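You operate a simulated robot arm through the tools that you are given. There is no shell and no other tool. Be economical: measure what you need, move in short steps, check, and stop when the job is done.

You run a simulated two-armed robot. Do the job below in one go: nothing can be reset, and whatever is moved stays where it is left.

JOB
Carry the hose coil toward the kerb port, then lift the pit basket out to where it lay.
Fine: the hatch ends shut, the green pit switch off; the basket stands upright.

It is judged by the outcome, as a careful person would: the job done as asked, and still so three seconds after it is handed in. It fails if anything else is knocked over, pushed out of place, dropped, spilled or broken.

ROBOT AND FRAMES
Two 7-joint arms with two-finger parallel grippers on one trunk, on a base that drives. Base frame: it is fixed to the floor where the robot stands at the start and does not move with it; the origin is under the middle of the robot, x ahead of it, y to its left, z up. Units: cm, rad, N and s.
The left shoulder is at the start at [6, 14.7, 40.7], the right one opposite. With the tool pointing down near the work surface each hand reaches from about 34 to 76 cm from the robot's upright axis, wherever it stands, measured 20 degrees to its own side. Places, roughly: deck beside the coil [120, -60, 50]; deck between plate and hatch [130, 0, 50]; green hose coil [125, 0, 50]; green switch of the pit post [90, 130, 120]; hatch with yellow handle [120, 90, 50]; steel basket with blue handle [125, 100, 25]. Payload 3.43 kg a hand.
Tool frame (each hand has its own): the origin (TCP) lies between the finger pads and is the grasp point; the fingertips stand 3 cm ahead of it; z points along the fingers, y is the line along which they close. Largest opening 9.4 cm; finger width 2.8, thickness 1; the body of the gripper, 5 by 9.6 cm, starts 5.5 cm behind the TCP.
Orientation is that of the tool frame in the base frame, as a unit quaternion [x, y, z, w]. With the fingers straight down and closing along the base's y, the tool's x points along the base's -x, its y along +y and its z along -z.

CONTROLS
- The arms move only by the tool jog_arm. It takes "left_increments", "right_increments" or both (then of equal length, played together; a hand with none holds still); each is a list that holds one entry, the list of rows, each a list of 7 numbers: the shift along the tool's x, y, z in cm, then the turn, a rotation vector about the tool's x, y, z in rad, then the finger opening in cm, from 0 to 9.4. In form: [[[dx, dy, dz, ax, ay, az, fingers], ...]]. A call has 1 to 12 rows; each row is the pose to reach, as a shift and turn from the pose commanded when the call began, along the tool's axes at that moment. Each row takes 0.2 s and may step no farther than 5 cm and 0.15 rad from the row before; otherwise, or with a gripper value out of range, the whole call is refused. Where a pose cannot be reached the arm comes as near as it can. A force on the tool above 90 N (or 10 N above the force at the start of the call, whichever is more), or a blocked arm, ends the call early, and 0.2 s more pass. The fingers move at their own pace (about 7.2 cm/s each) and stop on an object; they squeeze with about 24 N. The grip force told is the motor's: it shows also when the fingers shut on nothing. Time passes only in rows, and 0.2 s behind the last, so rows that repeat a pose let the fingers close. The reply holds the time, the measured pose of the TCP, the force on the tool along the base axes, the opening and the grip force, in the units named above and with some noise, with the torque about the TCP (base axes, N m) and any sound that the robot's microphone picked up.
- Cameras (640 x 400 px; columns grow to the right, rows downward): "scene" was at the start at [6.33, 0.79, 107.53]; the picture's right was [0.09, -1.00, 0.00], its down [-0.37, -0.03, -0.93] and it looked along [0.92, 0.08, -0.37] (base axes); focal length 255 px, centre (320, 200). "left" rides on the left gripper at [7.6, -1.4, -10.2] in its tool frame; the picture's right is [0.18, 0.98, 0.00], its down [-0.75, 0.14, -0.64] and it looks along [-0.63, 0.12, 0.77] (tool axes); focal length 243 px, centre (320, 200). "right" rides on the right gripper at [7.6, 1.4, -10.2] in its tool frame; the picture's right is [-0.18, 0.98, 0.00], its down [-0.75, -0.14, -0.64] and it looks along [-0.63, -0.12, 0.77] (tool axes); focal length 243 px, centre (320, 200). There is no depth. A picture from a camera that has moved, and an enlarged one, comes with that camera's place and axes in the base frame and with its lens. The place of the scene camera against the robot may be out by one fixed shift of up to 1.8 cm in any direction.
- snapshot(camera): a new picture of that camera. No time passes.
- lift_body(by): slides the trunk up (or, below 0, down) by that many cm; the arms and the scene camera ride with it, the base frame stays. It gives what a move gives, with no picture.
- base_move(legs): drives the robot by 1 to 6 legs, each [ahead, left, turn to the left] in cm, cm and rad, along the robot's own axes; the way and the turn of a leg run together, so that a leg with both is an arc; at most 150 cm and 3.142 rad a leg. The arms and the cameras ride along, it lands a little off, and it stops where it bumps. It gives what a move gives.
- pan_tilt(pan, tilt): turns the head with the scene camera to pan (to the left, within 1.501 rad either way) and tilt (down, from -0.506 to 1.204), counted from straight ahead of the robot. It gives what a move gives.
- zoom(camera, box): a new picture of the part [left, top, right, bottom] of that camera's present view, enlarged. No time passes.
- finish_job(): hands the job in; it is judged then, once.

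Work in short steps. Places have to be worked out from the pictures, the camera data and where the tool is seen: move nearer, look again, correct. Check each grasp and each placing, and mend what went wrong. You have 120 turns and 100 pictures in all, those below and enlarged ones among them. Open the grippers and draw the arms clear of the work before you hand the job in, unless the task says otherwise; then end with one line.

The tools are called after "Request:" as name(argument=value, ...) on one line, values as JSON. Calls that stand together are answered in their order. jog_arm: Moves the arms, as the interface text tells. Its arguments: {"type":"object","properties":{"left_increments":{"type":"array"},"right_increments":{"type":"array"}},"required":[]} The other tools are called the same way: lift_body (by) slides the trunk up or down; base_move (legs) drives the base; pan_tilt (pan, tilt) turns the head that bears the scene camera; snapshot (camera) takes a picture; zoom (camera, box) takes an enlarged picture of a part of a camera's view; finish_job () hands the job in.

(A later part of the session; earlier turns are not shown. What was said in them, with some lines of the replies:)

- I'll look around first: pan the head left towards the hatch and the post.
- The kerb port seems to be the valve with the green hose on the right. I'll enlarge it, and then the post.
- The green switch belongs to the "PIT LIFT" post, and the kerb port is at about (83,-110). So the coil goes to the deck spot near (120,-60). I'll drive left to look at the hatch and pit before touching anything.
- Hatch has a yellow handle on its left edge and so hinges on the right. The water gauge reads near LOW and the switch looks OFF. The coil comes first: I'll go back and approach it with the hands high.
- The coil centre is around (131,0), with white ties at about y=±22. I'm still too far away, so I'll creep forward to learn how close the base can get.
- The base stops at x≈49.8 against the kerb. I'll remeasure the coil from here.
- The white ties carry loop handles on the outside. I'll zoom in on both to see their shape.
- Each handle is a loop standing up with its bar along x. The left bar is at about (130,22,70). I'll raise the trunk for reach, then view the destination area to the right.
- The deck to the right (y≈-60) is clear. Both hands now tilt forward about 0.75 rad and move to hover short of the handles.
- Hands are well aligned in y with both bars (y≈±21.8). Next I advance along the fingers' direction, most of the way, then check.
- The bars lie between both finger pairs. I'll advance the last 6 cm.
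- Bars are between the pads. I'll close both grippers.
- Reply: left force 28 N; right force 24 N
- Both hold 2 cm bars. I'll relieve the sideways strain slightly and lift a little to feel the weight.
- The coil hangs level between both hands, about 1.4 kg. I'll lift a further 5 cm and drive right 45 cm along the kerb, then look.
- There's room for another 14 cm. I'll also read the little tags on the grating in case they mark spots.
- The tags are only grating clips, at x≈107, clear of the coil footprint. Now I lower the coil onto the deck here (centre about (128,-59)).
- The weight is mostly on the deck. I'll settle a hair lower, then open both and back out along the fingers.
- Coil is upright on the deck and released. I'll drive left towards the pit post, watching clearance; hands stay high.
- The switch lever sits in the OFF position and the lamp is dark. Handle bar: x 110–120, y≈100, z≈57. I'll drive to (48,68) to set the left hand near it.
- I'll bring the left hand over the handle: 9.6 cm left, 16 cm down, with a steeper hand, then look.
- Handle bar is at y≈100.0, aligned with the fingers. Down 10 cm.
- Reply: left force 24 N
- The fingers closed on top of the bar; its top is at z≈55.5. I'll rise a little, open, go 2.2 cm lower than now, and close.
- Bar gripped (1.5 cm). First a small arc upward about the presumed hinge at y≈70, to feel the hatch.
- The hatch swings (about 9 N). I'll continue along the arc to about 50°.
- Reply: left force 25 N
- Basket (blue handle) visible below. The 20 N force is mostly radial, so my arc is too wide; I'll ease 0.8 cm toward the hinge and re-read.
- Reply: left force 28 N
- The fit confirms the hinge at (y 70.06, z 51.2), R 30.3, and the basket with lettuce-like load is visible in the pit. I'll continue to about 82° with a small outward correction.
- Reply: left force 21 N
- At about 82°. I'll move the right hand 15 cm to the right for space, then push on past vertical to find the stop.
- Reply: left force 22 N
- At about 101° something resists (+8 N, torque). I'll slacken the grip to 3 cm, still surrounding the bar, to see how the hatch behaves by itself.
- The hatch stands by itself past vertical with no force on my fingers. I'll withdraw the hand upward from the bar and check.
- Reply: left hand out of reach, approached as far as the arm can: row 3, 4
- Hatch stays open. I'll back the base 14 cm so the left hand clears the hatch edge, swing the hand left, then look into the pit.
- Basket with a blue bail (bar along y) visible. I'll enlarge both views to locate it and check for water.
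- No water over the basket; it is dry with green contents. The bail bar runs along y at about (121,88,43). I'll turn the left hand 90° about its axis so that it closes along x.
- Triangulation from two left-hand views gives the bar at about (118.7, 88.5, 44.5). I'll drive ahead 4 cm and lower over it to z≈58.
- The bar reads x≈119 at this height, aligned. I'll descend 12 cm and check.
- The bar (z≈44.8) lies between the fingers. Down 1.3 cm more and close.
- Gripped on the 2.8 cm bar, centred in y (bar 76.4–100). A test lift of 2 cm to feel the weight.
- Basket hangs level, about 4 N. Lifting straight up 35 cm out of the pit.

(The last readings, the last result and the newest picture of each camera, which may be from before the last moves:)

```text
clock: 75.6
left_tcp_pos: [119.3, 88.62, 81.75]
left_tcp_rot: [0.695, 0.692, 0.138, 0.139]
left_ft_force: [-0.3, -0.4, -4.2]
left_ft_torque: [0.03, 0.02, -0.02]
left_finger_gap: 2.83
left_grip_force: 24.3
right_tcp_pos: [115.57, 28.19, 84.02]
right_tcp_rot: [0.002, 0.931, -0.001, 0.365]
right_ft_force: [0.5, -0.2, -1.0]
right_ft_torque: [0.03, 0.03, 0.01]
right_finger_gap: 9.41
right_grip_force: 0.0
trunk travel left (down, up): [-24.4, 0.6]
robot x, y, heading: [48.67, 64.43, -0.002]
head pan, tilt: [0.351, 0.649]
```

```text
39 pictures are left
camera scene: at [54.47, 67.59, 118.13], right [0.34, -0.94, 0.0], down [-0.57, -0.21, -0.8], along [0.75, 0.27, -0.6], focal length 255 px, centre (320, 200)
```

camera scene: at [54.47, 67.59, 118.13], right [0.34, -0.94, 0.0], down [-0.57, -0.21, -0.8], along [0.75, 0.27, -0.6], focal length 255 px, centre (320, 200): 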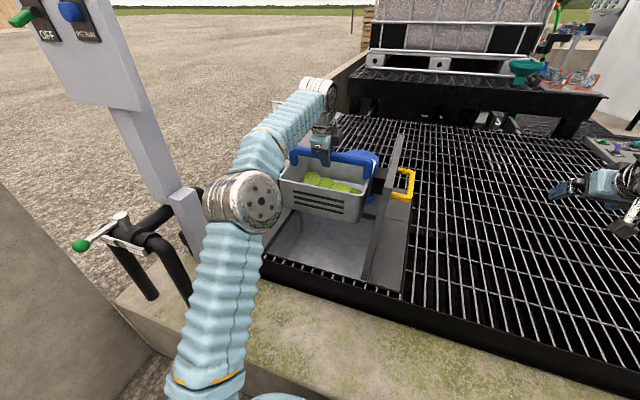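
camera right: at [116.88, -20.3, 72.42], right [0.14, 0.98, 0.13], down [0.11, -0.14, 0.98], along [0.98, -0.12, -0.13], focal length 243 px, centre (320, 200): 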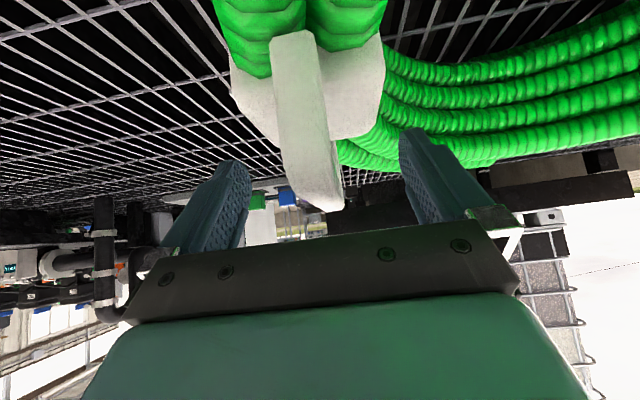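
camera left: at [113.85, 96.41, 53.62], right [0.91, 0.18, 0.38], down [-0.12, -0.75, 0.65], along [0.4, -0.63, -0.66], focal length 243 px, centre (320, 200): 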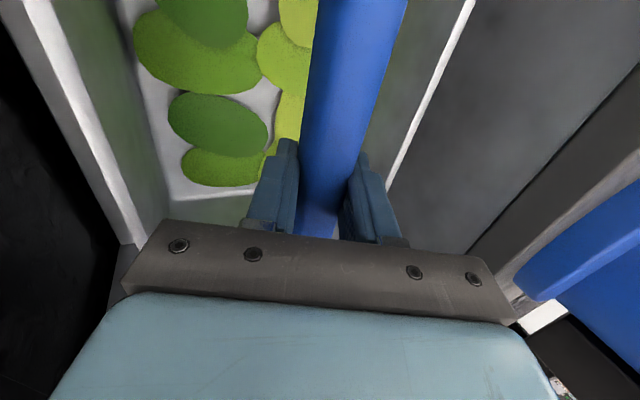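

Basket is out and upright. I'll back the base 33 cm to pass in front of the open hatch, go right 88 cm, then check before going forward.

Request:
base_move(legs=[[-34, 0, 0], [0, -44, 0], [0, -44, 0]])

Request:
pan_tilt(pan=0.1, tilt=0.55)

Request:
snapshot(camera="scene")

```text
clock: 82.4
left_tcp_pos: [84.6, 1.3, 81.72]
left_tcp_rot: [0.695, 0.692, 0.14, 0.139]
left_ft_force: [0.4, -0.3, -3.6]
left_ft_torque: [0.0, 0.03, 0.03]
left_finger_gap: 2.8
left_grip_force: 23.8
right_tcp_pos: [81.06, -59.2, 83.99]
right_tcp_rot: [0.002, 0.931, -0.001, 0.365]
right_ft_force: [0.4, 0.5, 0.2]
right_ft_torque: [0.0, 0.01, -0.01]
right_finger_gap: 9.39
right_grip_force: 0.1
trunk travel left (down, up): [-24.4, 0.6]
robot x, y, heading: [14.54, -22.75, -0.003]
head pan, tilt: [0.351, 0.649]
```

```text
clock: 83.2
left_tcp_pos: [84.65, 1.19, 81.85]
left_tcp_rot: [0.695, 0.692, 0.14, 0.14]
left_ft_force: [-0.1, 0.3, -3.4]
left_ft_torque: [0.01, 0.0, 0.03]
left_finger_gap: 2.78
left_grip_force: 23.9
right_tcp_pos: [81.01, -59.25, 83.99]
right_tcp_rot: [0.001, 0.931, 0.0, 0.366]
right_ft_force: [0.2, -0.8, -0.4]
right_ft_torque: [0.03, -0.02, 0.02]
right_finger_gap: 9.38
right_grip_force: 0.0
trunk travel left (down, up): [-24.4, 0.6]
robot x, y, heading: [14.42, -22.73, -0.0]
head pan, tilt: [0.099, 0.55]
```

```text
38 pictures are left
camera scene: at [20.56, -21.95, 119.01], right [0.1, -1.0, 0.0], down [-0.52, -0.05, -0.85], along [0.85, 0.08, -0.52], focal length 255 px, centre (320, 200)
```

scene: 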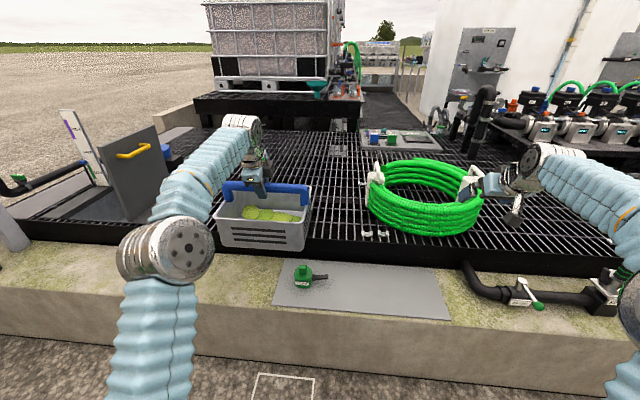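

All clear ahead. I'll drive forward 34 cm.

Request:
base_move(legs=[[20, 0, 0], [14.5, -0.5, 0]])

Request:
jog_arm(left_increments=[[[0, 1.8, 0.8, 0, 0, 0, 0], [0, 3.7, 1.6, 0, 0, 0, 0]]])

Request:
snapshot(camera="scene")

```text
clock: 85.7
left_tcp_pos: [119.1, 0.67, 81.87]
left_tcp_rot: [0.694, 0.692, 0.139, 0.141]
left_ft_force: [-0.5, 0.1, -2.9]
left_ft_torque: [0.02, -0.02, -0.01]
left_finger_gap: 2.77
left_grip_force: 23.8
right_tcp_pos: [115.63, -59.92, 83.97]
right_tcp_rot: [0.001, 0.931, 0.001, 0.366]
right_ft_force: [0.0, 0.5, 0.0]
right_ft_torque: [0.0, 0.03, 0.01]
right_finger_gap: 9.39
right_grip_force: 0.0
trunk travel left (down, up): [-24.4, 0.6]
robot x, y, heading: [49.02, -23.46, -0.0]
head pan, tilt: [0.099, 0.55]
```

```text
clock: 86.3
left_tcp_pos: [121.73, 0.76, 80.79]
left_tcp_rot: [0.695, 0.692, 0.138, 0.14]
left_ft_force: [-0.3, 0.4, -3.9]
left_ft_torque: [0.03, 0.0, 0.0]
left_finger_gap: 2.78
left_grip_force: 23.7
left hand out of reach, approached as far as the arm can: row 2
right_tcp_pos: [115.62, -59.78, 84.02]
right_tcp_rot: [0.001, 0.931, 0.0, 0.366]
right_ft_force: [0.8, 0.2, 0.1]
right_ft_torque: [-0.02, 0.02, 0.02]
right_finger_gap: 9.38
right_grip_force: 0.0
trunk travel left (down, up): [-24.4, 0.6]
robot x, y, heading: [48.97, -23.1, -0.001]
head pan, tilt: [0.099, 0.55]
```

```text
37 pictures are left
camera scene: at [55.16, -22.6, 119.0], right [0.1, -1.0, 0.0], down [-0.52, -0.05, -0.85], along [0.85, 0.08, -0.52], focal length 255 px, centre (320, 200)
```

scene: 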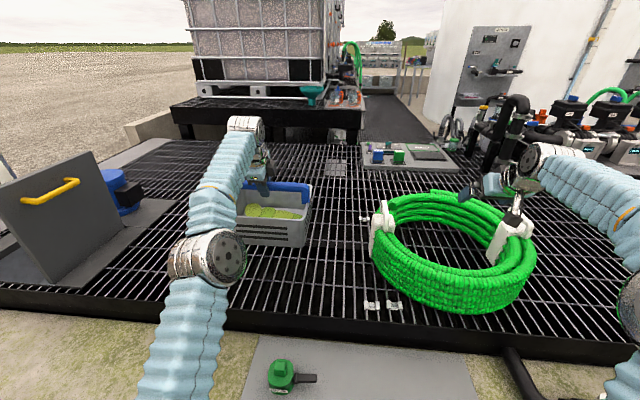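

Reach limits at this height; lowering gives more. I'll lower 8 cm, then push forward.

Request:
jog_arm(left_increments=[[[0, -1.5, 3.7, 0, 0, 0, 0], [0, -3.1, 7.4, 0, 0, 0, 0], [0, -1.7, 8.0, 0, 0, 0, 0], [0, -0.3, 8.6, 0, 0, 0, 0], [0, 0.6, 9.0, 0, 0, 0, 0]]])

Request:
zoom(camera="scene", box=[190, 140, 350, 290])

```text
clock: 87.5
left_tcp_pos: [125.28, 0.72, 72.64]
left_tcp_rot: [0.694, 0.692, 0.139, 0.14]
left_ft_force: [-0.2, 1.1, -3.6]
left_ft_torque: [0.05, 0.02, 0.03]
left_finger_gap: 2.77
left_grip_force: 24.1
left hand out of reach, approached as far as the arm can: row 5
right_tcp_pos: [115.81, -59.87, 84.04]
right_tcp_rot: [0.002, 0.931, 0.0, 0.365]
right_ft_force: [0.2, 0.3, 0.2]
right_ft_torque: [0.03, -0.01, -0.02]
right_finger_gap: 9.41
right_grip_force: 0.1
trunk travel left (down, up): [-24.4, 0.6]
robot x, y, heading: [49.03, -23.42, -0.005]
head pan, tilt: [0.099, 0.55]
```

```text
2.67 times, centred on (270, 215) of scene
camera zoom: at [55.14, -22.59, 119.01], right [0.1, -1.0, 0.0], down [-0.52, -0.05, -0.85], along [0.85, 0.08, -0.52], focal length 679 px, centre (453, 160)
```

zoom: 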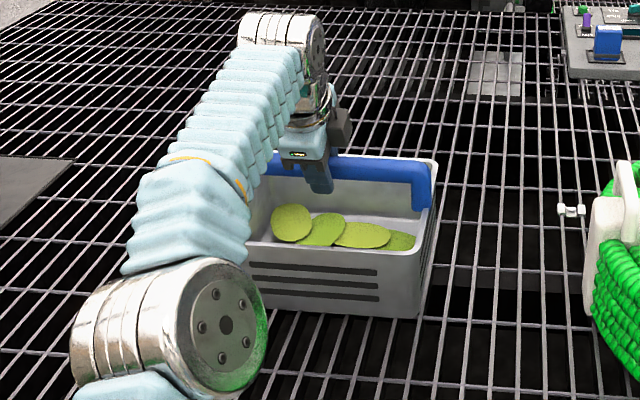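

Basket bottom is at about z≈58, some 6–7 cm above the grating. I'll lower 5 cm, gaining a bit forward, then in small steps.

Request:
jog_arm(left_increments=[[[0, -0.7, 1.5, 0, 0, 0, 0], [0, -1, 3, 0, 0, 0, 0], [0, -0.6, 5, 0, 0, 0, 0]]])

Request:
jog_arm(left_increments=[[[0, -0.15, 0.4, 0, 0, 0, 0], [0, -0.3, 0.75, 0, 0, 0, 0]]])

Request:
zoom(camera="scene", box=[190, 140, 350, 290])

```text
clock: 88.3
left_tcp_pos: [126.65, 0.65, 67.83]
left_tcp_rot: [0.694, 0.692, 0.14, 0.141]
left_ft_force: [-1.3, 0.1, -2.6]
left_ft_torque: [0.0, 0.0, -0.03]
left_finger_gap: 2.8
left_grip_force: 23.8
right_tcp_pos: [115.51, -59.84, 83.99]
right_tcp_rot: [0.002, 0.931, 0.0, 0.366]
right_ft_force: [-0.2, -0.2, -0.5]
right_ft_torque: [-0.01, 0.0, 0.01]
right_finger_gap: 9.42
right_grip_force: 0.1
trunk travel left (down, up): [-24.4, 0.6]
robot x, y, heading: [49.22, -23.42, 0.001]
head pan, tilt: [0.099, 0.55]
```

```text
clock: 88.9
left_tcp_pos: [126.65, 0.53, 67.0]
left_tcp_rot: [0.694, 0.692, 0.14, 0.14]
left_ft_force: [0.4, 0.5, -2.8]
left_ft_torque: [0.02, 0.01, -0.01]
left_finger_gap: 2.81
left_grip_force: 24.1
right_tcp_pos: [115.58, -59.91, 83.93]
right_tcp_rot: [0.002, 0.931, 0.0, 0.365]
right_ft_force: [-0.2, 0.1, 0.1]
right_ft_torque: [0.01, 0.01, -0.01]
right_finger_gap: 9.4
right_grip_force: 0.0
trunk travel left (down, up): [-24.4, 0.6]
robot x, y, heading: [49.26, -23.5, -0.004]
head pan, tilt: [0.099, 0.55]
```

```text
2.67 times, centred on (270, 215) of scene
camera zoom: at [55.13, -22.6, 119.01], right [0.1, -1.0, 0.0], down [-0.52, -0.05, -0.85], along [0.85, 0.08, -0.52], focal length 679 px, centre (453, 160)
```

zoom: 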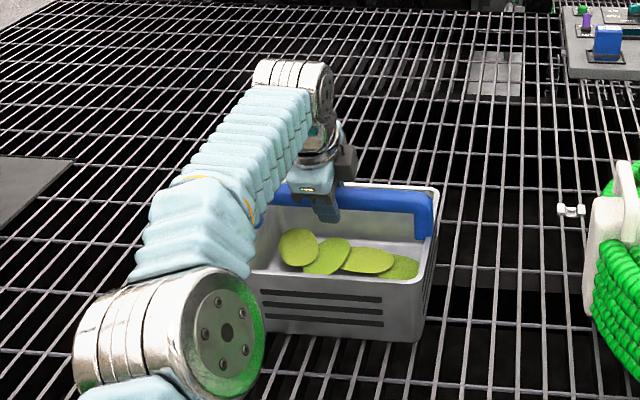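

About 1 cm to go; small steps down with force checks.

Request:
jog_arm(left_increments=[[[0, -0.15, 0.37, 0, 0, 0, 0], [0, -0.3, 0.74, 0, 0, 0, 0]]])

Request:
jog_arm(left_increments=[[[0, -0.12, 0.28, 0, 0, 0, 0], [0, -0.2, 0.46, 0, 0, 0, 0]]])

```text
clock: 89.5
left_tcp_pos: [126.7, 0.59, 66.23]
left_tcp_rot: [0.694, 0.692, 0.14, 0.14]
left_ft_force: [-0.5, 0.0, -3.1]
left_ft_torque: [0.05, 0.01, 0.01]
left_finger_gap: 2.77
left_grip_force: 23.9
right_tcp_pos: [115.63, -59.95, 83.97]
right_tcp_rot: [0.002, 0.931, 0.0, 0.366]
right_ft_force: [1.0, 0.3, 0.2]
right_ft_torque: [0.02, -0.02, 0.01]
right_finger_gap: 9.39
right_grip_force: 0.2
trunk travel left (down, up): [-24.4, 0.6]
robot x, y, heading: [49.3, -23.27, -0.001]
head pan, tilt: [0.099, 0.55]
```

```text
clock: 90.1
left_tcp_pos: [126.57, 0.64, 65.91]
left_tcp_rot: [0.694, 0.692, 0.141, 0.141]
left_ft_force: [0.7, -0.9, 4.8]
left_ft_torque: [-0.3, 0.04, 0.0]
left_finger_gap: 2.81
left_grip_force: 23.7
right_tcp_pos: [115.57, -59.97, 84.04]
right_tcp_rot: [0.001, 0.931, 0.0, 0.366]
right_ft_force: [-0.6, 0.2, -0.1]
right_ft_torque: [0.03, 0.0, 0.01]
right_finger_gap: 9.41
right_grip_force: 0.1
trunk travel left (down, up): [-24.4, 0.6]
robot x, y, heading: [48.86, -23.27, -0.004]
head pan, tilt: [0.099, 0.55]
```

Contact with the grating. I'll open the fingers and withdraw along the finger axis.

Request:
jog_arm(left_increments=[[[0, 0, 0, 0, 0, 0, 4], [0, 0, 0, 0, 0, 0, 7], [0, 0, 0, 0, 0, 0, 9.4], [0, 0, 0, 0, 0, 0, 9.4]]])

Request:
jog_arm(left_increments=[[[0, 0, -3, 0, 0, 0, 9.4], [0, 0, -7, 0, 0, 0, 9.4], [0, 0, -11, 0, 0, 0, 9.4], [0, 0, -15, 0, 0, 0, 9.4]]])

Request:
snapshot(camera="scene")

```text
clock: 91.1
left_tcp_pos: [126.72, 0.59, 65.73]
left_tcp_rot: [0.694, 0.692, 0.139, 0.14]
left_ft_force: [0.1, 0.4, -0.6]
left_ft_torque: [0.01, 0.01, -0.03]
left_finger_gap: 9.41
left_grip_force: 0.1
right_tcp_pos: [115.52, -59.84, 83.95]
right_tcp_rot: [0.001, 0.931, 0.001, 0.365]
right_ft_force: [0.2, -0.3, 0.4]
right_ft_torque: [0.04, -0.02, 0.05]
right_finger_gap: 9.42
right_grip_force: 0.1
trunk travel left (down, up): [-24.4, 0.6]
robot x, y, heading: [48.99, -23.33, -0.003]
head pan, tilt: [0.099, 0.55]
```

```text
clock: 92.1
left_tcp_pos: [120.88, 0.73, 79.59]
left_tcp_rot: [0.695, 0.692, 0.139, 0.14]
left_ft_force: [0.1, -0.1, -1.0]
left_ft_torque: [-0.01, -0.01, -0.02]
left_finger_gap: 9.41
left_grip_force: 0.0
right_tcp_pos: [115.54, -59.97, 83.91]
right_tcp_rot: [0.001, 0.931, 0.0, 0.366]
right_ft_force: [0.3, 0.0, 1.6]
right_ft_torque: [-0.01, -0.01, -0.02]
right_finger_gap: 9.4
right_grip_force: 0.0
trunk travel left (down, up): [-24.4, 0.6]
robot x, y, heading: [49.1, -23.22, -0.005]
head pan, tilt: [0.099, 0.55]
```

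```text
34 pictures are left
camera scene: at [55.11, -22.6, 119.01], right [0.1, -1.0, 0.0], down [-0.52, -0.05, -0.85], along [0.85, 0.08, -0.52], focal length 255 px, centre (320, 200)
```

scene: 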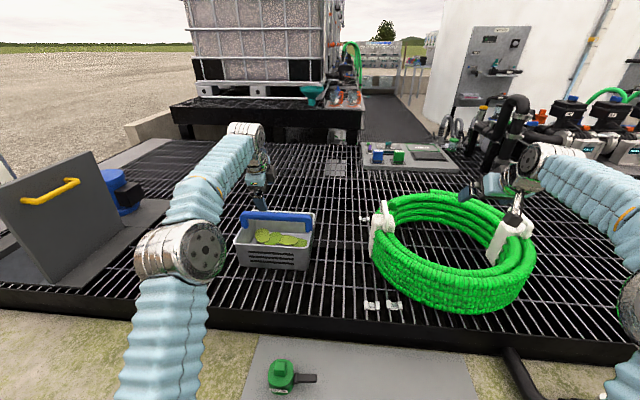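

Basket stands upright where the coil lay. Now the hatch: I'll back away 26 cm, then turn the left hand back to close along y and put it in the pose used before at the hatch handle.

Request:
base_move(legs=[[-26, 0, 0]])

Request:
jog_arm(left_increments=[[[-2.5, -0.5, -1.2, 0, 0, -0.143, 9.4], [-5, -1, -2.4, 0, 0, -0.286, 9.4], [-7.5, -1.5, -3.6, 0, 0, -0.429, 9.4], [-10, -2, -4.8, 0, 0, -0.571, 9.4], [-12.5, -2.5, -6, 0, 0, -0.714, 9.4], [-15, -3, -7.2, 0, 0, -0.857, 9.4], [-17.5, -3.5, -8.4, 0, 0, -1.0, 9.4], [-20, -4, -9.6, 0, 0, -1.143, 9.4], [-22.5, -4.5, -11, 0, 0, -1.286, 9.4], [-25, -5, -12.4, 0, 0, -1.429, 9.4], [-28, -5.7, -13.7, 0, 0, -1.571, 9.4]]])

```text
clock: 94.0
left_tcp_pos: [94.66, 0.63, 79.61]
left_tcp_rot: [0.695, 0.691, 0.14, 0.141]
left_ft_force: [0.3, 1.0, 1.0]
left_ft_torque: [0.06, -0.01, 0.01]
left_finger_gap: 9.39
left_grip_force: 0.0
right_tcp_pos: [89.28, -59.94, 83.96]
right_tcp_rot: [0.002, 0.931, 0.0, 0.366]
right_ft_force: [0.3, -0.1, -0.5]
right_ft_torque: [-0.02, 0.01, 0.0]
right_finger_gap: 9.39
right_grip_force: 0.1
trunk travel left (down, up): [-24.4, 0.6]
robot x, y, heading: [22.72, -23.55, -0.005]
head pan, tilt: [0.099, 0.55]
```

```text
clock: 96.4
left_tcp_pos: [84.06, -27.31, 89.92]
left_tcp_rot: [0.001, 0.98, -0.001, 0.199]
left_ft_force: [0.9, -0.6, 0.2]
left_ft_torque: [-0.04, 0.01, -0.04]
left_finger_gap: 9.37
left_grip_force: 0.1
right_tcp_pos: [89.2, -59.98, 83.99]
right_tcp_rot: [0.002, 0.931, 0.0, 0.365]
right_ft_force: [-0.4, -0.8, -0.6]
right_ft_torque: [-0.02, 0.03, -0.02]
right_finger_gap: 9.37
right_grip_force: 0.1
trunk travel left (down, up): [-24.4, 0.6]
robot x, y, heading: [22.42, -23.46, -0.009]
head pan, tilt: [0.099, 0.55]
```

Now drive left 92 cm, still retracted, then 11 cm forward and look at the hatch.

Request:
base_move(legs=[[0, 46, 0.007], [0, 46.4, 0], [11, 0, 0]])

Request:
pan_tilt(pan=0.25, tilt=0.6)

Request:
snapshot(camera="scene")

Request:
snapshot(camera="left")

```text
clock: 102.3
left_tcp_pos: [95.11, 64.89, 90.03]
left_tcp_rot: [-0.001, 0.98, 0.001, 0.199]
left_ft_force: [0.4, -0.6, 0.4]
left_ft_torque: [0.02, -0.01, 0.03]
left_finger_gap: 9.38
left_grip_force: 0.0
right_tcp_pos: [100.58, 32.36, 84.04]
right_tcp_rot: [-0.001, 0.931, 0.001, 0.366]
right_ft_force: [-0.3, -0.3, -0.3]
right_ft_torque: [0.01, 0.05, 0.02]
right_finger_gap: 9.41
right_grip_force: 0.0
trunk travel left (down, up): [-24.4, 0.6]
robot x, y, heading: [33.97, 68.57, -0.001]
head pan, tilt: [0.099, 0.55]
```

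```text
clock: 103.0
left_tcp_pos: [95.03, 64.88, 90.07]
left_tcp_rot: [-0.001, 0.98, 0.0, 0.198]
left_ft_force: [0.7, 0.1, -0.3]
left_ft_torque: [0.0, -0.01, 0.02]
left_finger_gap: 9.4
left_grip_force: 0.1
right_tcp_pos: [100.58, 32.46, 83.92]
right_tcp_rot: [-0.001, 0.931, 0.001, 0.366]
right_ft_force: [-0.1, -0.6, 0.9]
right_ft_torque: [0.0, -0.01, 0.0]
right_finger_gap: 9.4
right_grip_force: 0.0
trunk travel left (down, up): [-24.4, 0.6]
robot x, y, heading: [34.17, 68.82, 0.003]
head pan, tilt: [0.25, 0.6]
```

```text
33 pictures are left
camera scene: at [39.6, 70.73, 118.56], right [0.25, -0.97, 0.0], down [-0.55, -0.14, -0.83], along [0.8, 0.2, -0.56], focal length 255 px, centre (320, 200)
```

scene: 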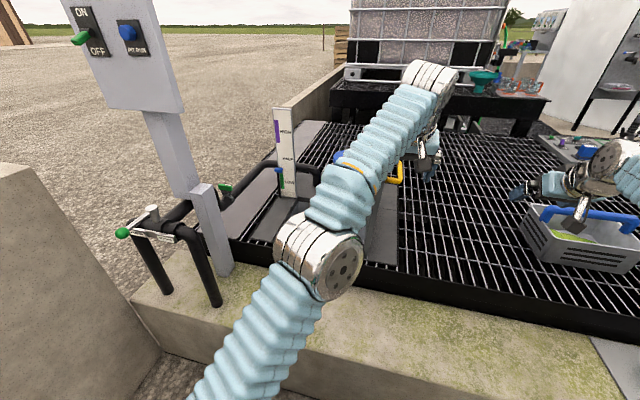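

```text
32 pictures are left
camera left: at [84.06, 63.65, 96.39], right [-0.17, 0.98, -0.07], down [0.44, 0.14, 0.88], along [0.88, 0.12, -0.46], focal length 243 px, centre (320, 200)
```

left: 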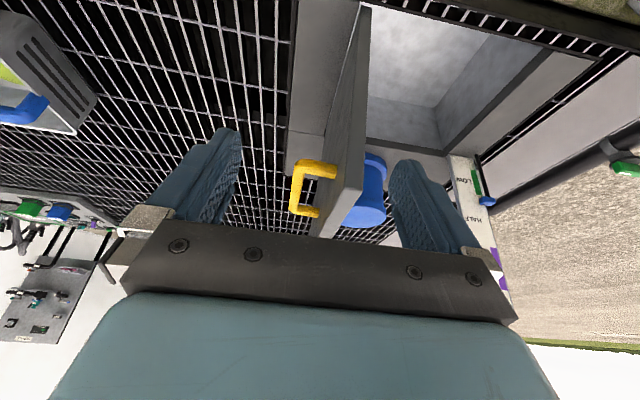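

The handle bar reads about y 64.2, z 79. I'll narrow the fingers to 3.2 cm and drive 14 cm forward to hover over it.

Request:
jog_arm(left_increments=[[[0, -0.4, 0, 0, 0, 0, 6], [0, -0.8, 0, 0, 0, 0, 3.2], [0, -0.8, 0, 0, 0, 0, 3.2]]])

Request:
base_move(legs=[[14, 0, 0]])

Request:
snapshot(camera="left")

```text
clock: 103.8
left_tcp_pos: [94.95, 64.16, 89.77]
left_tcp_rot: [-0.002, 0.98, 0.001, 0.198]
left_ft_force: [0.8, 0.3, -0.6]
left_ft_torque: [-0.01, 0.0, 0.01]
left_finger_gap: 3.2
left_grip_force: 0.1
right_tcp_pos: [100.58, 32.53, 83.94]
right_tcp_rot: [0.0, 0.931, 0.0, 0.366]
right_ft_force: [0.5, 0.2, -0.4]
right_ft_torque: [0.02, 0.02, -0.03]
right_finger_gap: 9.4
right_grip_force: 0.1
trunk travel left (down, up): [-24.4, 0.6]
robot x, y, heading: [33.79, 68.27, -0.002]
head pan, tilt: [0.25, 0.6]
```

```text
clock: 105.1
left_tcp_pos: [108.86, 64.3, 89.87]
left_tcp_rot: [-0.002, 0.98, 0.0, 0.198]
left_ft_force: [0.2, -0.4, -0.1]
left_ft_torque: [0.01, 0.01, -0.02]
left_finger_gap: 3.2
left_grip_force: 0.0
right_tcp_pos: [114.63, 32.59, 83.96]
right_tcp_rot: [-0.002, 0.931, 0.001, 0.366]
right_ft_force: [0.2, -0.8, -0.2]
right_ft_torque: [0.03, 0.0, 0.0]
right_finger_gap: 9.42
right_grip_force: 0.1
trunk travel left (down, up): [-24.4, 0.6]
robot x, y, heading: [48.0, 68.08, 0.006]
head pan, tilt: [0.25, 0.6]
```

```text
31 pictures are left
camera left: at [97.84, 63.0, 96.27], right [-0.17, 0.98, -0.07], down [0.44, 0.14, 0.88], along [0.88, 0.12, -0.46], focal length 243 px, centre (320, 200)
```

left: 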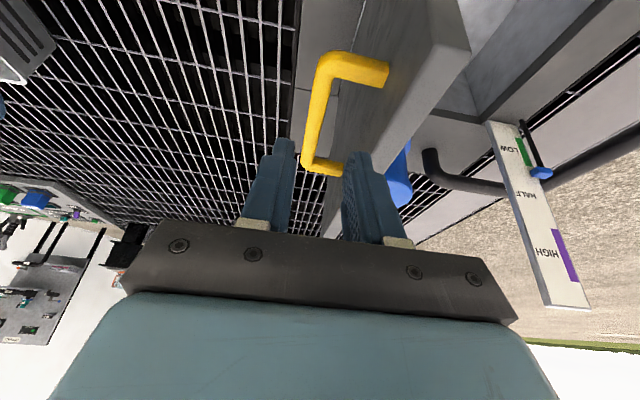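

View matches the earlier release pose. I'll move back down onto the bar and check.

Request:
jog_arm(left_increments=[[[-0.6, -0.3, 3.5, 0, 0, 0, 3.2], [-1.2, -0.4, 7, 0, 0, 0, 3.2], [-1.8, -0.4, 10.8, 0, 0, 0, 3.2]]])

Request:
snapshot(camera="left")

```text
clock: 105.9
left_tcp_pos: [114.7, 64.01, 80.69]
left_tcp_rot: [0.0, 0.98, 0.0, 0.197]
left_ft_force: [-1.0, -0.1, 0.2]
left_ft_torque: [-0.01, -0.02, -0.01]
left_finger_gap: 3.19
left_grip_force: 0.2
right_tcp_pos: [114.57, 32.61, 83.92]
right_tcp_rot: [-0.002, 0.931, 0.001, 0.366]
right_ft_force: [-0.9, 1.3, 0.5]
right_ft_torque: [0.01, 0.0, 0.01]
right_finger_gap: 9.37
right_grip_force: 0.2
trunk travel left (down, up): [-24.4, 0.6]
robot x, y, heading: [48.12, 68.53, 0.007]
head pan, tilt: [0.25, 0.6]
```

```text
30 pictures are left
camera left: at [103.73, 62.63, 87.13], right [-0.17, 0.98, -0.07], down [0.45, 0.14, 0.88], along [0.88, 0.12, -0.46], focal length 243 px, centre (320, 200)
```

left: 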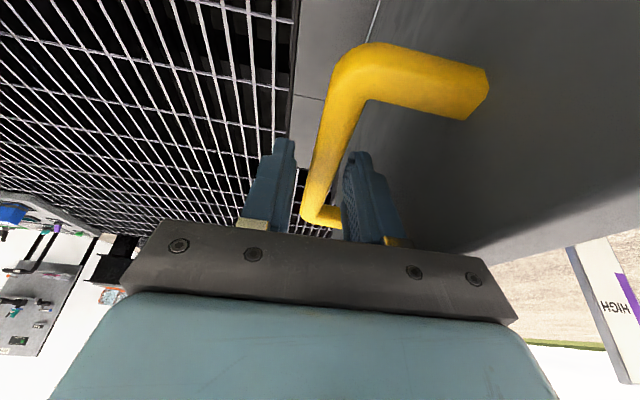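

Bar lies between the fingers again. Close and swing the hatch back along the arc to about 60°.

Request:
jog_arm(left_increments=[[[0, 0, 0, 0, 0, 0, 1], [0, 0, 0, 0, 0, 0, 0], [0, 0, 0, 0, 0, 0, 0], [-0.13, 0.8, -0.3, 0, 0, 0, 0], [-0.25, 2.9, -0.58, 0, 0, 0, 0], [-0.3, 5, -0.7, 0, 0, 0, 0], [-0.3, 7.1, -0.7, 0, 0, 0, 0], [-0.25, 9.2, -0.58, 0, 0, 0, 0], [-0.13, 11.3, -0.3, 0, 0, 0, 0], [0.04, 13.4, 0.1, 0, 0, 0, 0]]])

Request:
snapshot(camera="scene")

```text
clock: 108.1
left_tcp_pos: [118.01, 76.78, 82.59]
left_tcp_rot: [-0.002, 0.98, 0.0, 0.199]
left_ft_force: [0.3, 0.3, 1.2]
left_ft_torque: [-0.01, 0.0, 0.01]
left_finger_gap: 0.03
left_grip_force: 32.8
left hand out of reach, approached as far as the arm can: row 5, 6, 7, 8, 9, 10
right_tcp_pos: [114.66, 32.58, 84.05]
right_tcp_rot: [-0.001, 0.931, 0.001, 0.366]
right_ft_force: [0.1, -0.6, -0.2]
right_ft_torque: [0.0, 0.05, 0.0]
right_finger_gap: 9.38
right_grip_force: 0.1
trunk travel left (down, up): [-24.4, 0.6]
robot x, y, heading: [47.77, 68.54, 0.01]
head pan, tilt: [0.25, 0.6]
```

```text
29 pictures are left
camera scene: at [53.54, 70.76, 118.58], right [0.25, -0.97, 0.0], down [-0.55, -0.14, -0.83], along [0.8, 0.21, -0.56], focal length 255 px, centre (320, 200)
```

scene: 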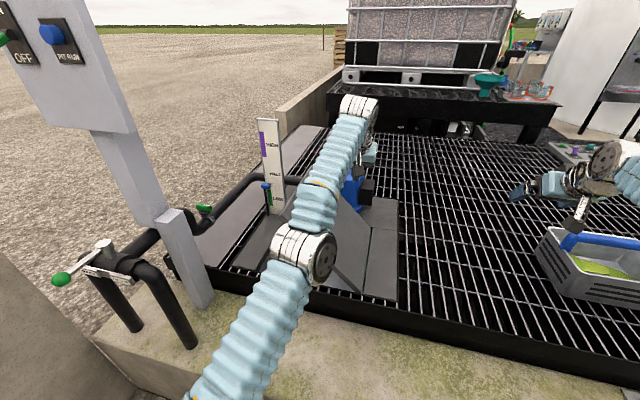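

The bar slipped: fingers are shut on nothing. I need to see where the hatch is now.

Request:
snapshot(camera="left")

Request:
zoom(camera="scene", box=[200, 90, 420, 310])

```text
28 pictures are left
camera left: at [107.1, 75.42, 89.02], right [-0.17, 0.98, -0.07], down [0.44, 0.14, 0.89], along [0.88, 0.12, -0.46], focal length 243 px, centre (320, 200)
```

left: 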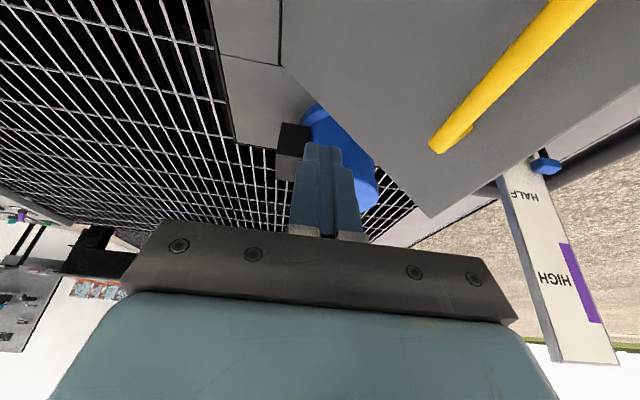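

```text
1.82 times, centred on (310, 200) of scene
camera zoom: at [53.54, 70.76, 118.58], right [0.25, -0.97, 0.0], down [-0.55, -0.14, -0.83], along [0.8, 0.21, -0.56], focal length 463 px, centre (338, 200)
```

zoom: 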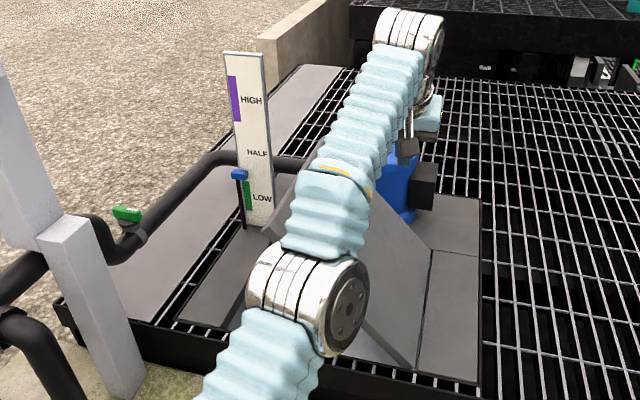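

The hatch is at about 45°, with my hand outside (above) it. I'll let 0.4 s pass with the hand still to see whether it holds or sinks.

Request:
jog_arm(right_increments=[[[0, 0, 0, 0, 0, 0, 9.4]]])

Request:
zoom(camera="scene", box=[200, 90, 420, 310])

Request:
snapshot(camera="left")

```text
clock: 108.5
left_tcp_pos: [118.01, 76.63, 82.61]
left_tcp_rot: [-0.002, 0.98, 0.001, 0.198]
left_ft_force: [0.8, 0.5, -0.4]
left_ft_torque: [0.04, 0.03, -0.02]
left_finger_gap: 0.0
left_grip_force: 33.1
right_tcp_pos: [114.77, 32.52, 83.93]
right_tcp_rot: [-0.001, 0.931, 0.001, 0.366]
right_ft_force: [0.0, 0.5, -0.3]
right_ft_torque: [-0.01, 0.01, -0.03]
right_finger_gap: 9.38
right_grip_force: 0.0
trunk travel left (down, up): [-24.4, 0.6]
robot x, y, heading: [47.65, 68.65, 0.006]
head pan, tilt: [0.25, 0.6]
```

```text
1.82 times, centred on (310, 200) of scene
camera zoom: at [53.55, 70.78, 118.56], right [0.25, -0.97, 0.0], down [-0.55, -0.14, -0.82], along [0.8, 0.21, -0.57], focal length 463 px, centre (338, 200)
```

zoom: 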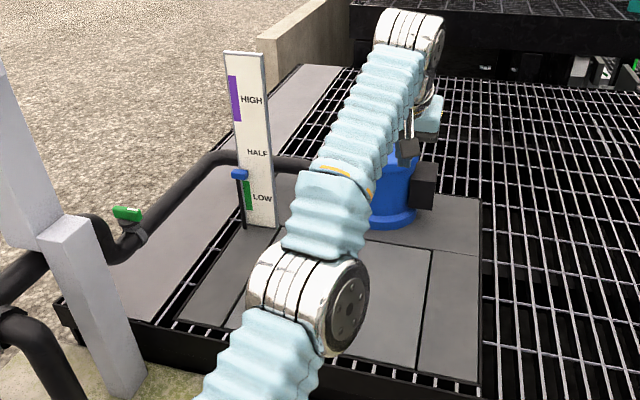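

```text
25 pictures are left
camera left: at [107.08, 75.39, 88.94], right [-0.17, 0.98, -0.07], down [0.45, 0.14, 0.88], along [0.88, 0.12, -0.46], focal length 243 px, centre (320, 200)
```

left: 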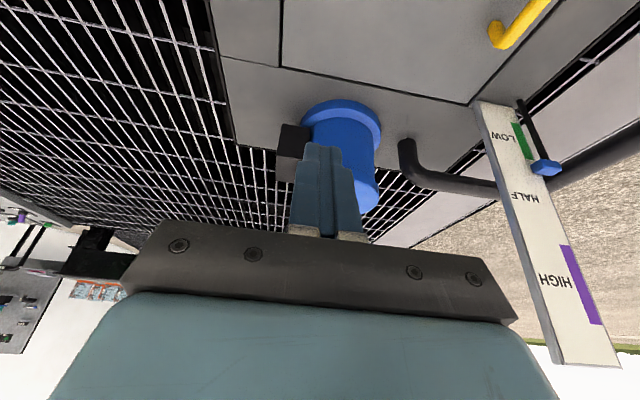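

The hatch has closed flush by itself; nothing else appears disturbed. I'll back away with the hands high and verify hatch, switch and the rest.

Request:
base_move(legs=[[-30, 0, 0]])

Request:
pan_tilt(pan=0.45, tilt=0.4)

Request:
snapshot(camera="scene")

Request:
zoom(camera="left", box=[180, 0, 640, 280])

```text
clock: 110.6
left_tcp_pos: [88.02, 76.65, 82.37]
left_tcp_rot: [-0.001, 0.981, 0.0, 0.196]
left_ft_force: [0.5, 1.0, 0.3]
left_ft_torque: [-0.04, 0.02, -0.01]
left_finger_gap: 0.0
left_grip_force: 33.0
right_tcp_pos: [84.53, 32.5, 83.84]
right_tcp_rot: [-0.002, 0.931, 0.002, 0.366]
right_ft_force: [0.3, 0.9, 0.0]
right_ft_torque: [0.02, -0.01, 0.02]
right_finger_gap: 9.4
right_grip_force: 0.0
trunk travel left (down, up): [-24.4, 0.6]
robot x, y, heading: [17.51, 68.55, 0.001]
head pan, tilt: [0.25, 0.6]
```

```text
clock: 111.3
left_tcp_pos: [87.93, 76.47, 82.51]
left_tcp_rot: [-0.001, 0.98, 0.0, 0.198]
left_ft_force: [-0.3, 0.5, -0.5]
left_ft_torque: [-0.03, 0.0, -0.01]
left_finger_gap: 0.0
left_grip_force: 32.6
right_tcp_pos: [84.38, 32.54, 83.97]
right_tcp_rot: [-0.002, 0.93, 0.001, 0.366]
right_ft_force: [0.0, 0.5, -0.8]
right_ft_torque: [-0.01, -0.01, 0.0]
right_finger_gap: 9.41
right_grip_force: 0.1
trunk travel left (down, up): [-24.4, 0.6]
robot x, y, heading: [17.88, 68.31, -0.002]
head pan, tilt: [0.45, 0.4]
```

```text
24 pictures are left
camera scene: at [23.2, 72.54, 120.38], right [0.44, -0.9, 0.0], down [-0.35, -0.17, -0.92], along [0.83, 0.4, -0.39], focal length 255 px, centre (320, 200)
```

scene: 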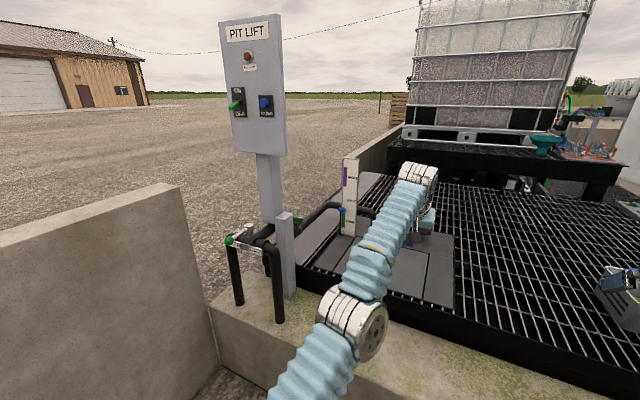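

```text
1.39 times, centred on (410, 140) of left
camera zoom: at [76.96, 75.26, 88.92], right [-0.17, 0.98, -0.07], down [0.45, 0.14, 0.88], along [0.88, 0.12, -0.46], focal length 338 px, centre (195, 284)
```

zoom: 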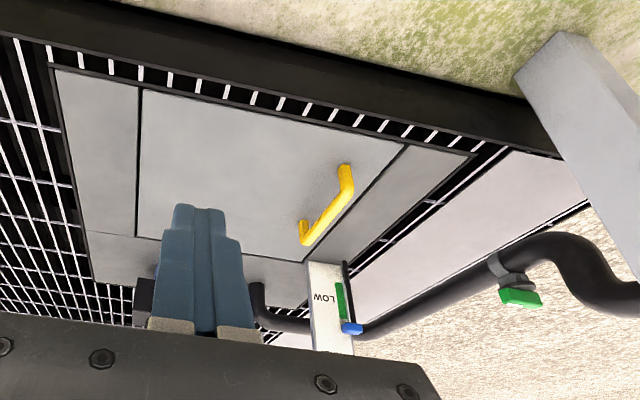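

Hatch is shut flush. I'll open the left gripper and re-check the switch and the basket/coil.

Request:
jog_arm(left_increments=[[[0, 0, -1, 0, 0, 0, 4], [0, 0, -2, 0, 0, 0, 8], [0, 0, -2, 0, 0, 0, 8]]])

Request:
zoom(camera="scene", box=[205, 10, 305, 160])

Request:
pan_tilt(pan=-0.6, tilt=0.4)

Request:
snapshot(camera="scene")

```text
clock: 112.1
left_tcp_pos: [87.15, 76.47, 84.35]
left_tcp_rot: [-0.001, 0.98, 0.0, 0.198]
left_ft_force: [-0.3, -0.3, 0.6]
left_ft_torque: [0.02, -0.01, 0.04]
left_finger_gap: 8.01
left_grip_force: 0.1
right_tcp_pos: [84.5, 32.44, 84.04]
right_tcp_rot: [-0.002, 0.931, 0.001, 0.366]
right_ft_force: [-0.6, 0.2, 0.3]
right_ft_torque: [0.03, 0.02, -0.02]
right_finger_gap: 9.4
right_grip_force: 0.1
trunk travel left (down, up): [-24.4, 0.6]
robot x, y, heading: [18.15, 68.71, -0.004]
head pan, tilt: [0.45, 0.4]
```

```text
2.67 times, centred on (255, 85) of scene
camera zoom: at [23.19, 72.54, 120.38], right [0.44, -0.9, 0.0], down [-0.35, -0.17, -0.92], along [0.83, 0.4, -0.39], focal length 679 px, centre (493, 507)
```

zoom: 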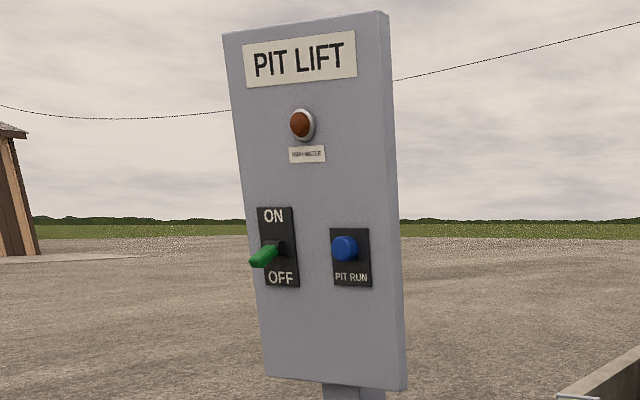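

```text
clock: 113.4
left_tcp_pos: [87.12, 76.54, 84.3]
left_tcp_rot: [-0.001, 0.98, 0.0, 0.197]
left_ft_force: [0.5, 0.9, 0.1]
left_ft_torque: [0.0, 0.03, -0.03]
left_finger_gap: 8.0
left_grip_force: 0.1
right_tcp_pos: [84.48, 32.46, 83.97]
right_tcp_rot: [-0.002, 0.931, 0.001, 0.365]
right_ft_force: [0.7, 0.4, 0.9]
right_ft_torque: [-0.01, -0.02, -0.01]
right_finger_gap: 9.39
right_grip_force: 0.1
trunk travel left (down, up): [-24.4, 0.6]
robot x, y, heading: [17.79, 68.48, 0.005]
head pan, tilt: [-0.6, 0.4]
```

```text
21 pictures are left
camera scene: at [22.53, 63.28, 120.38], right [-0.56, -0.83, 0.0], down [-0.32, 0.22, -0.92], along [0.76, -0.52, -0.39], focal length 255 px, centre (320, 200)
```

scene: 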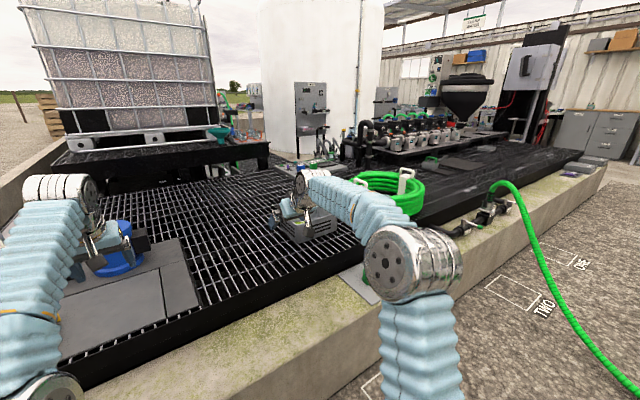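

Lever still points down to OFF, the hatch is shut, the basket is upright in the coil's old place, and the coil stands near the kerb port. The grippers are open and clear, so I'm handing in.

Request:
finish_job()

```text
The job is handed in.
```

The job is handed in: the hose coil stands on the deck toward the kerb port, and the basket is upright where the coil lay. The hatch is shut and the green switch is off; while closing, the hatch slipped my grip and fell shut on its own, with no damage visible afterwards.
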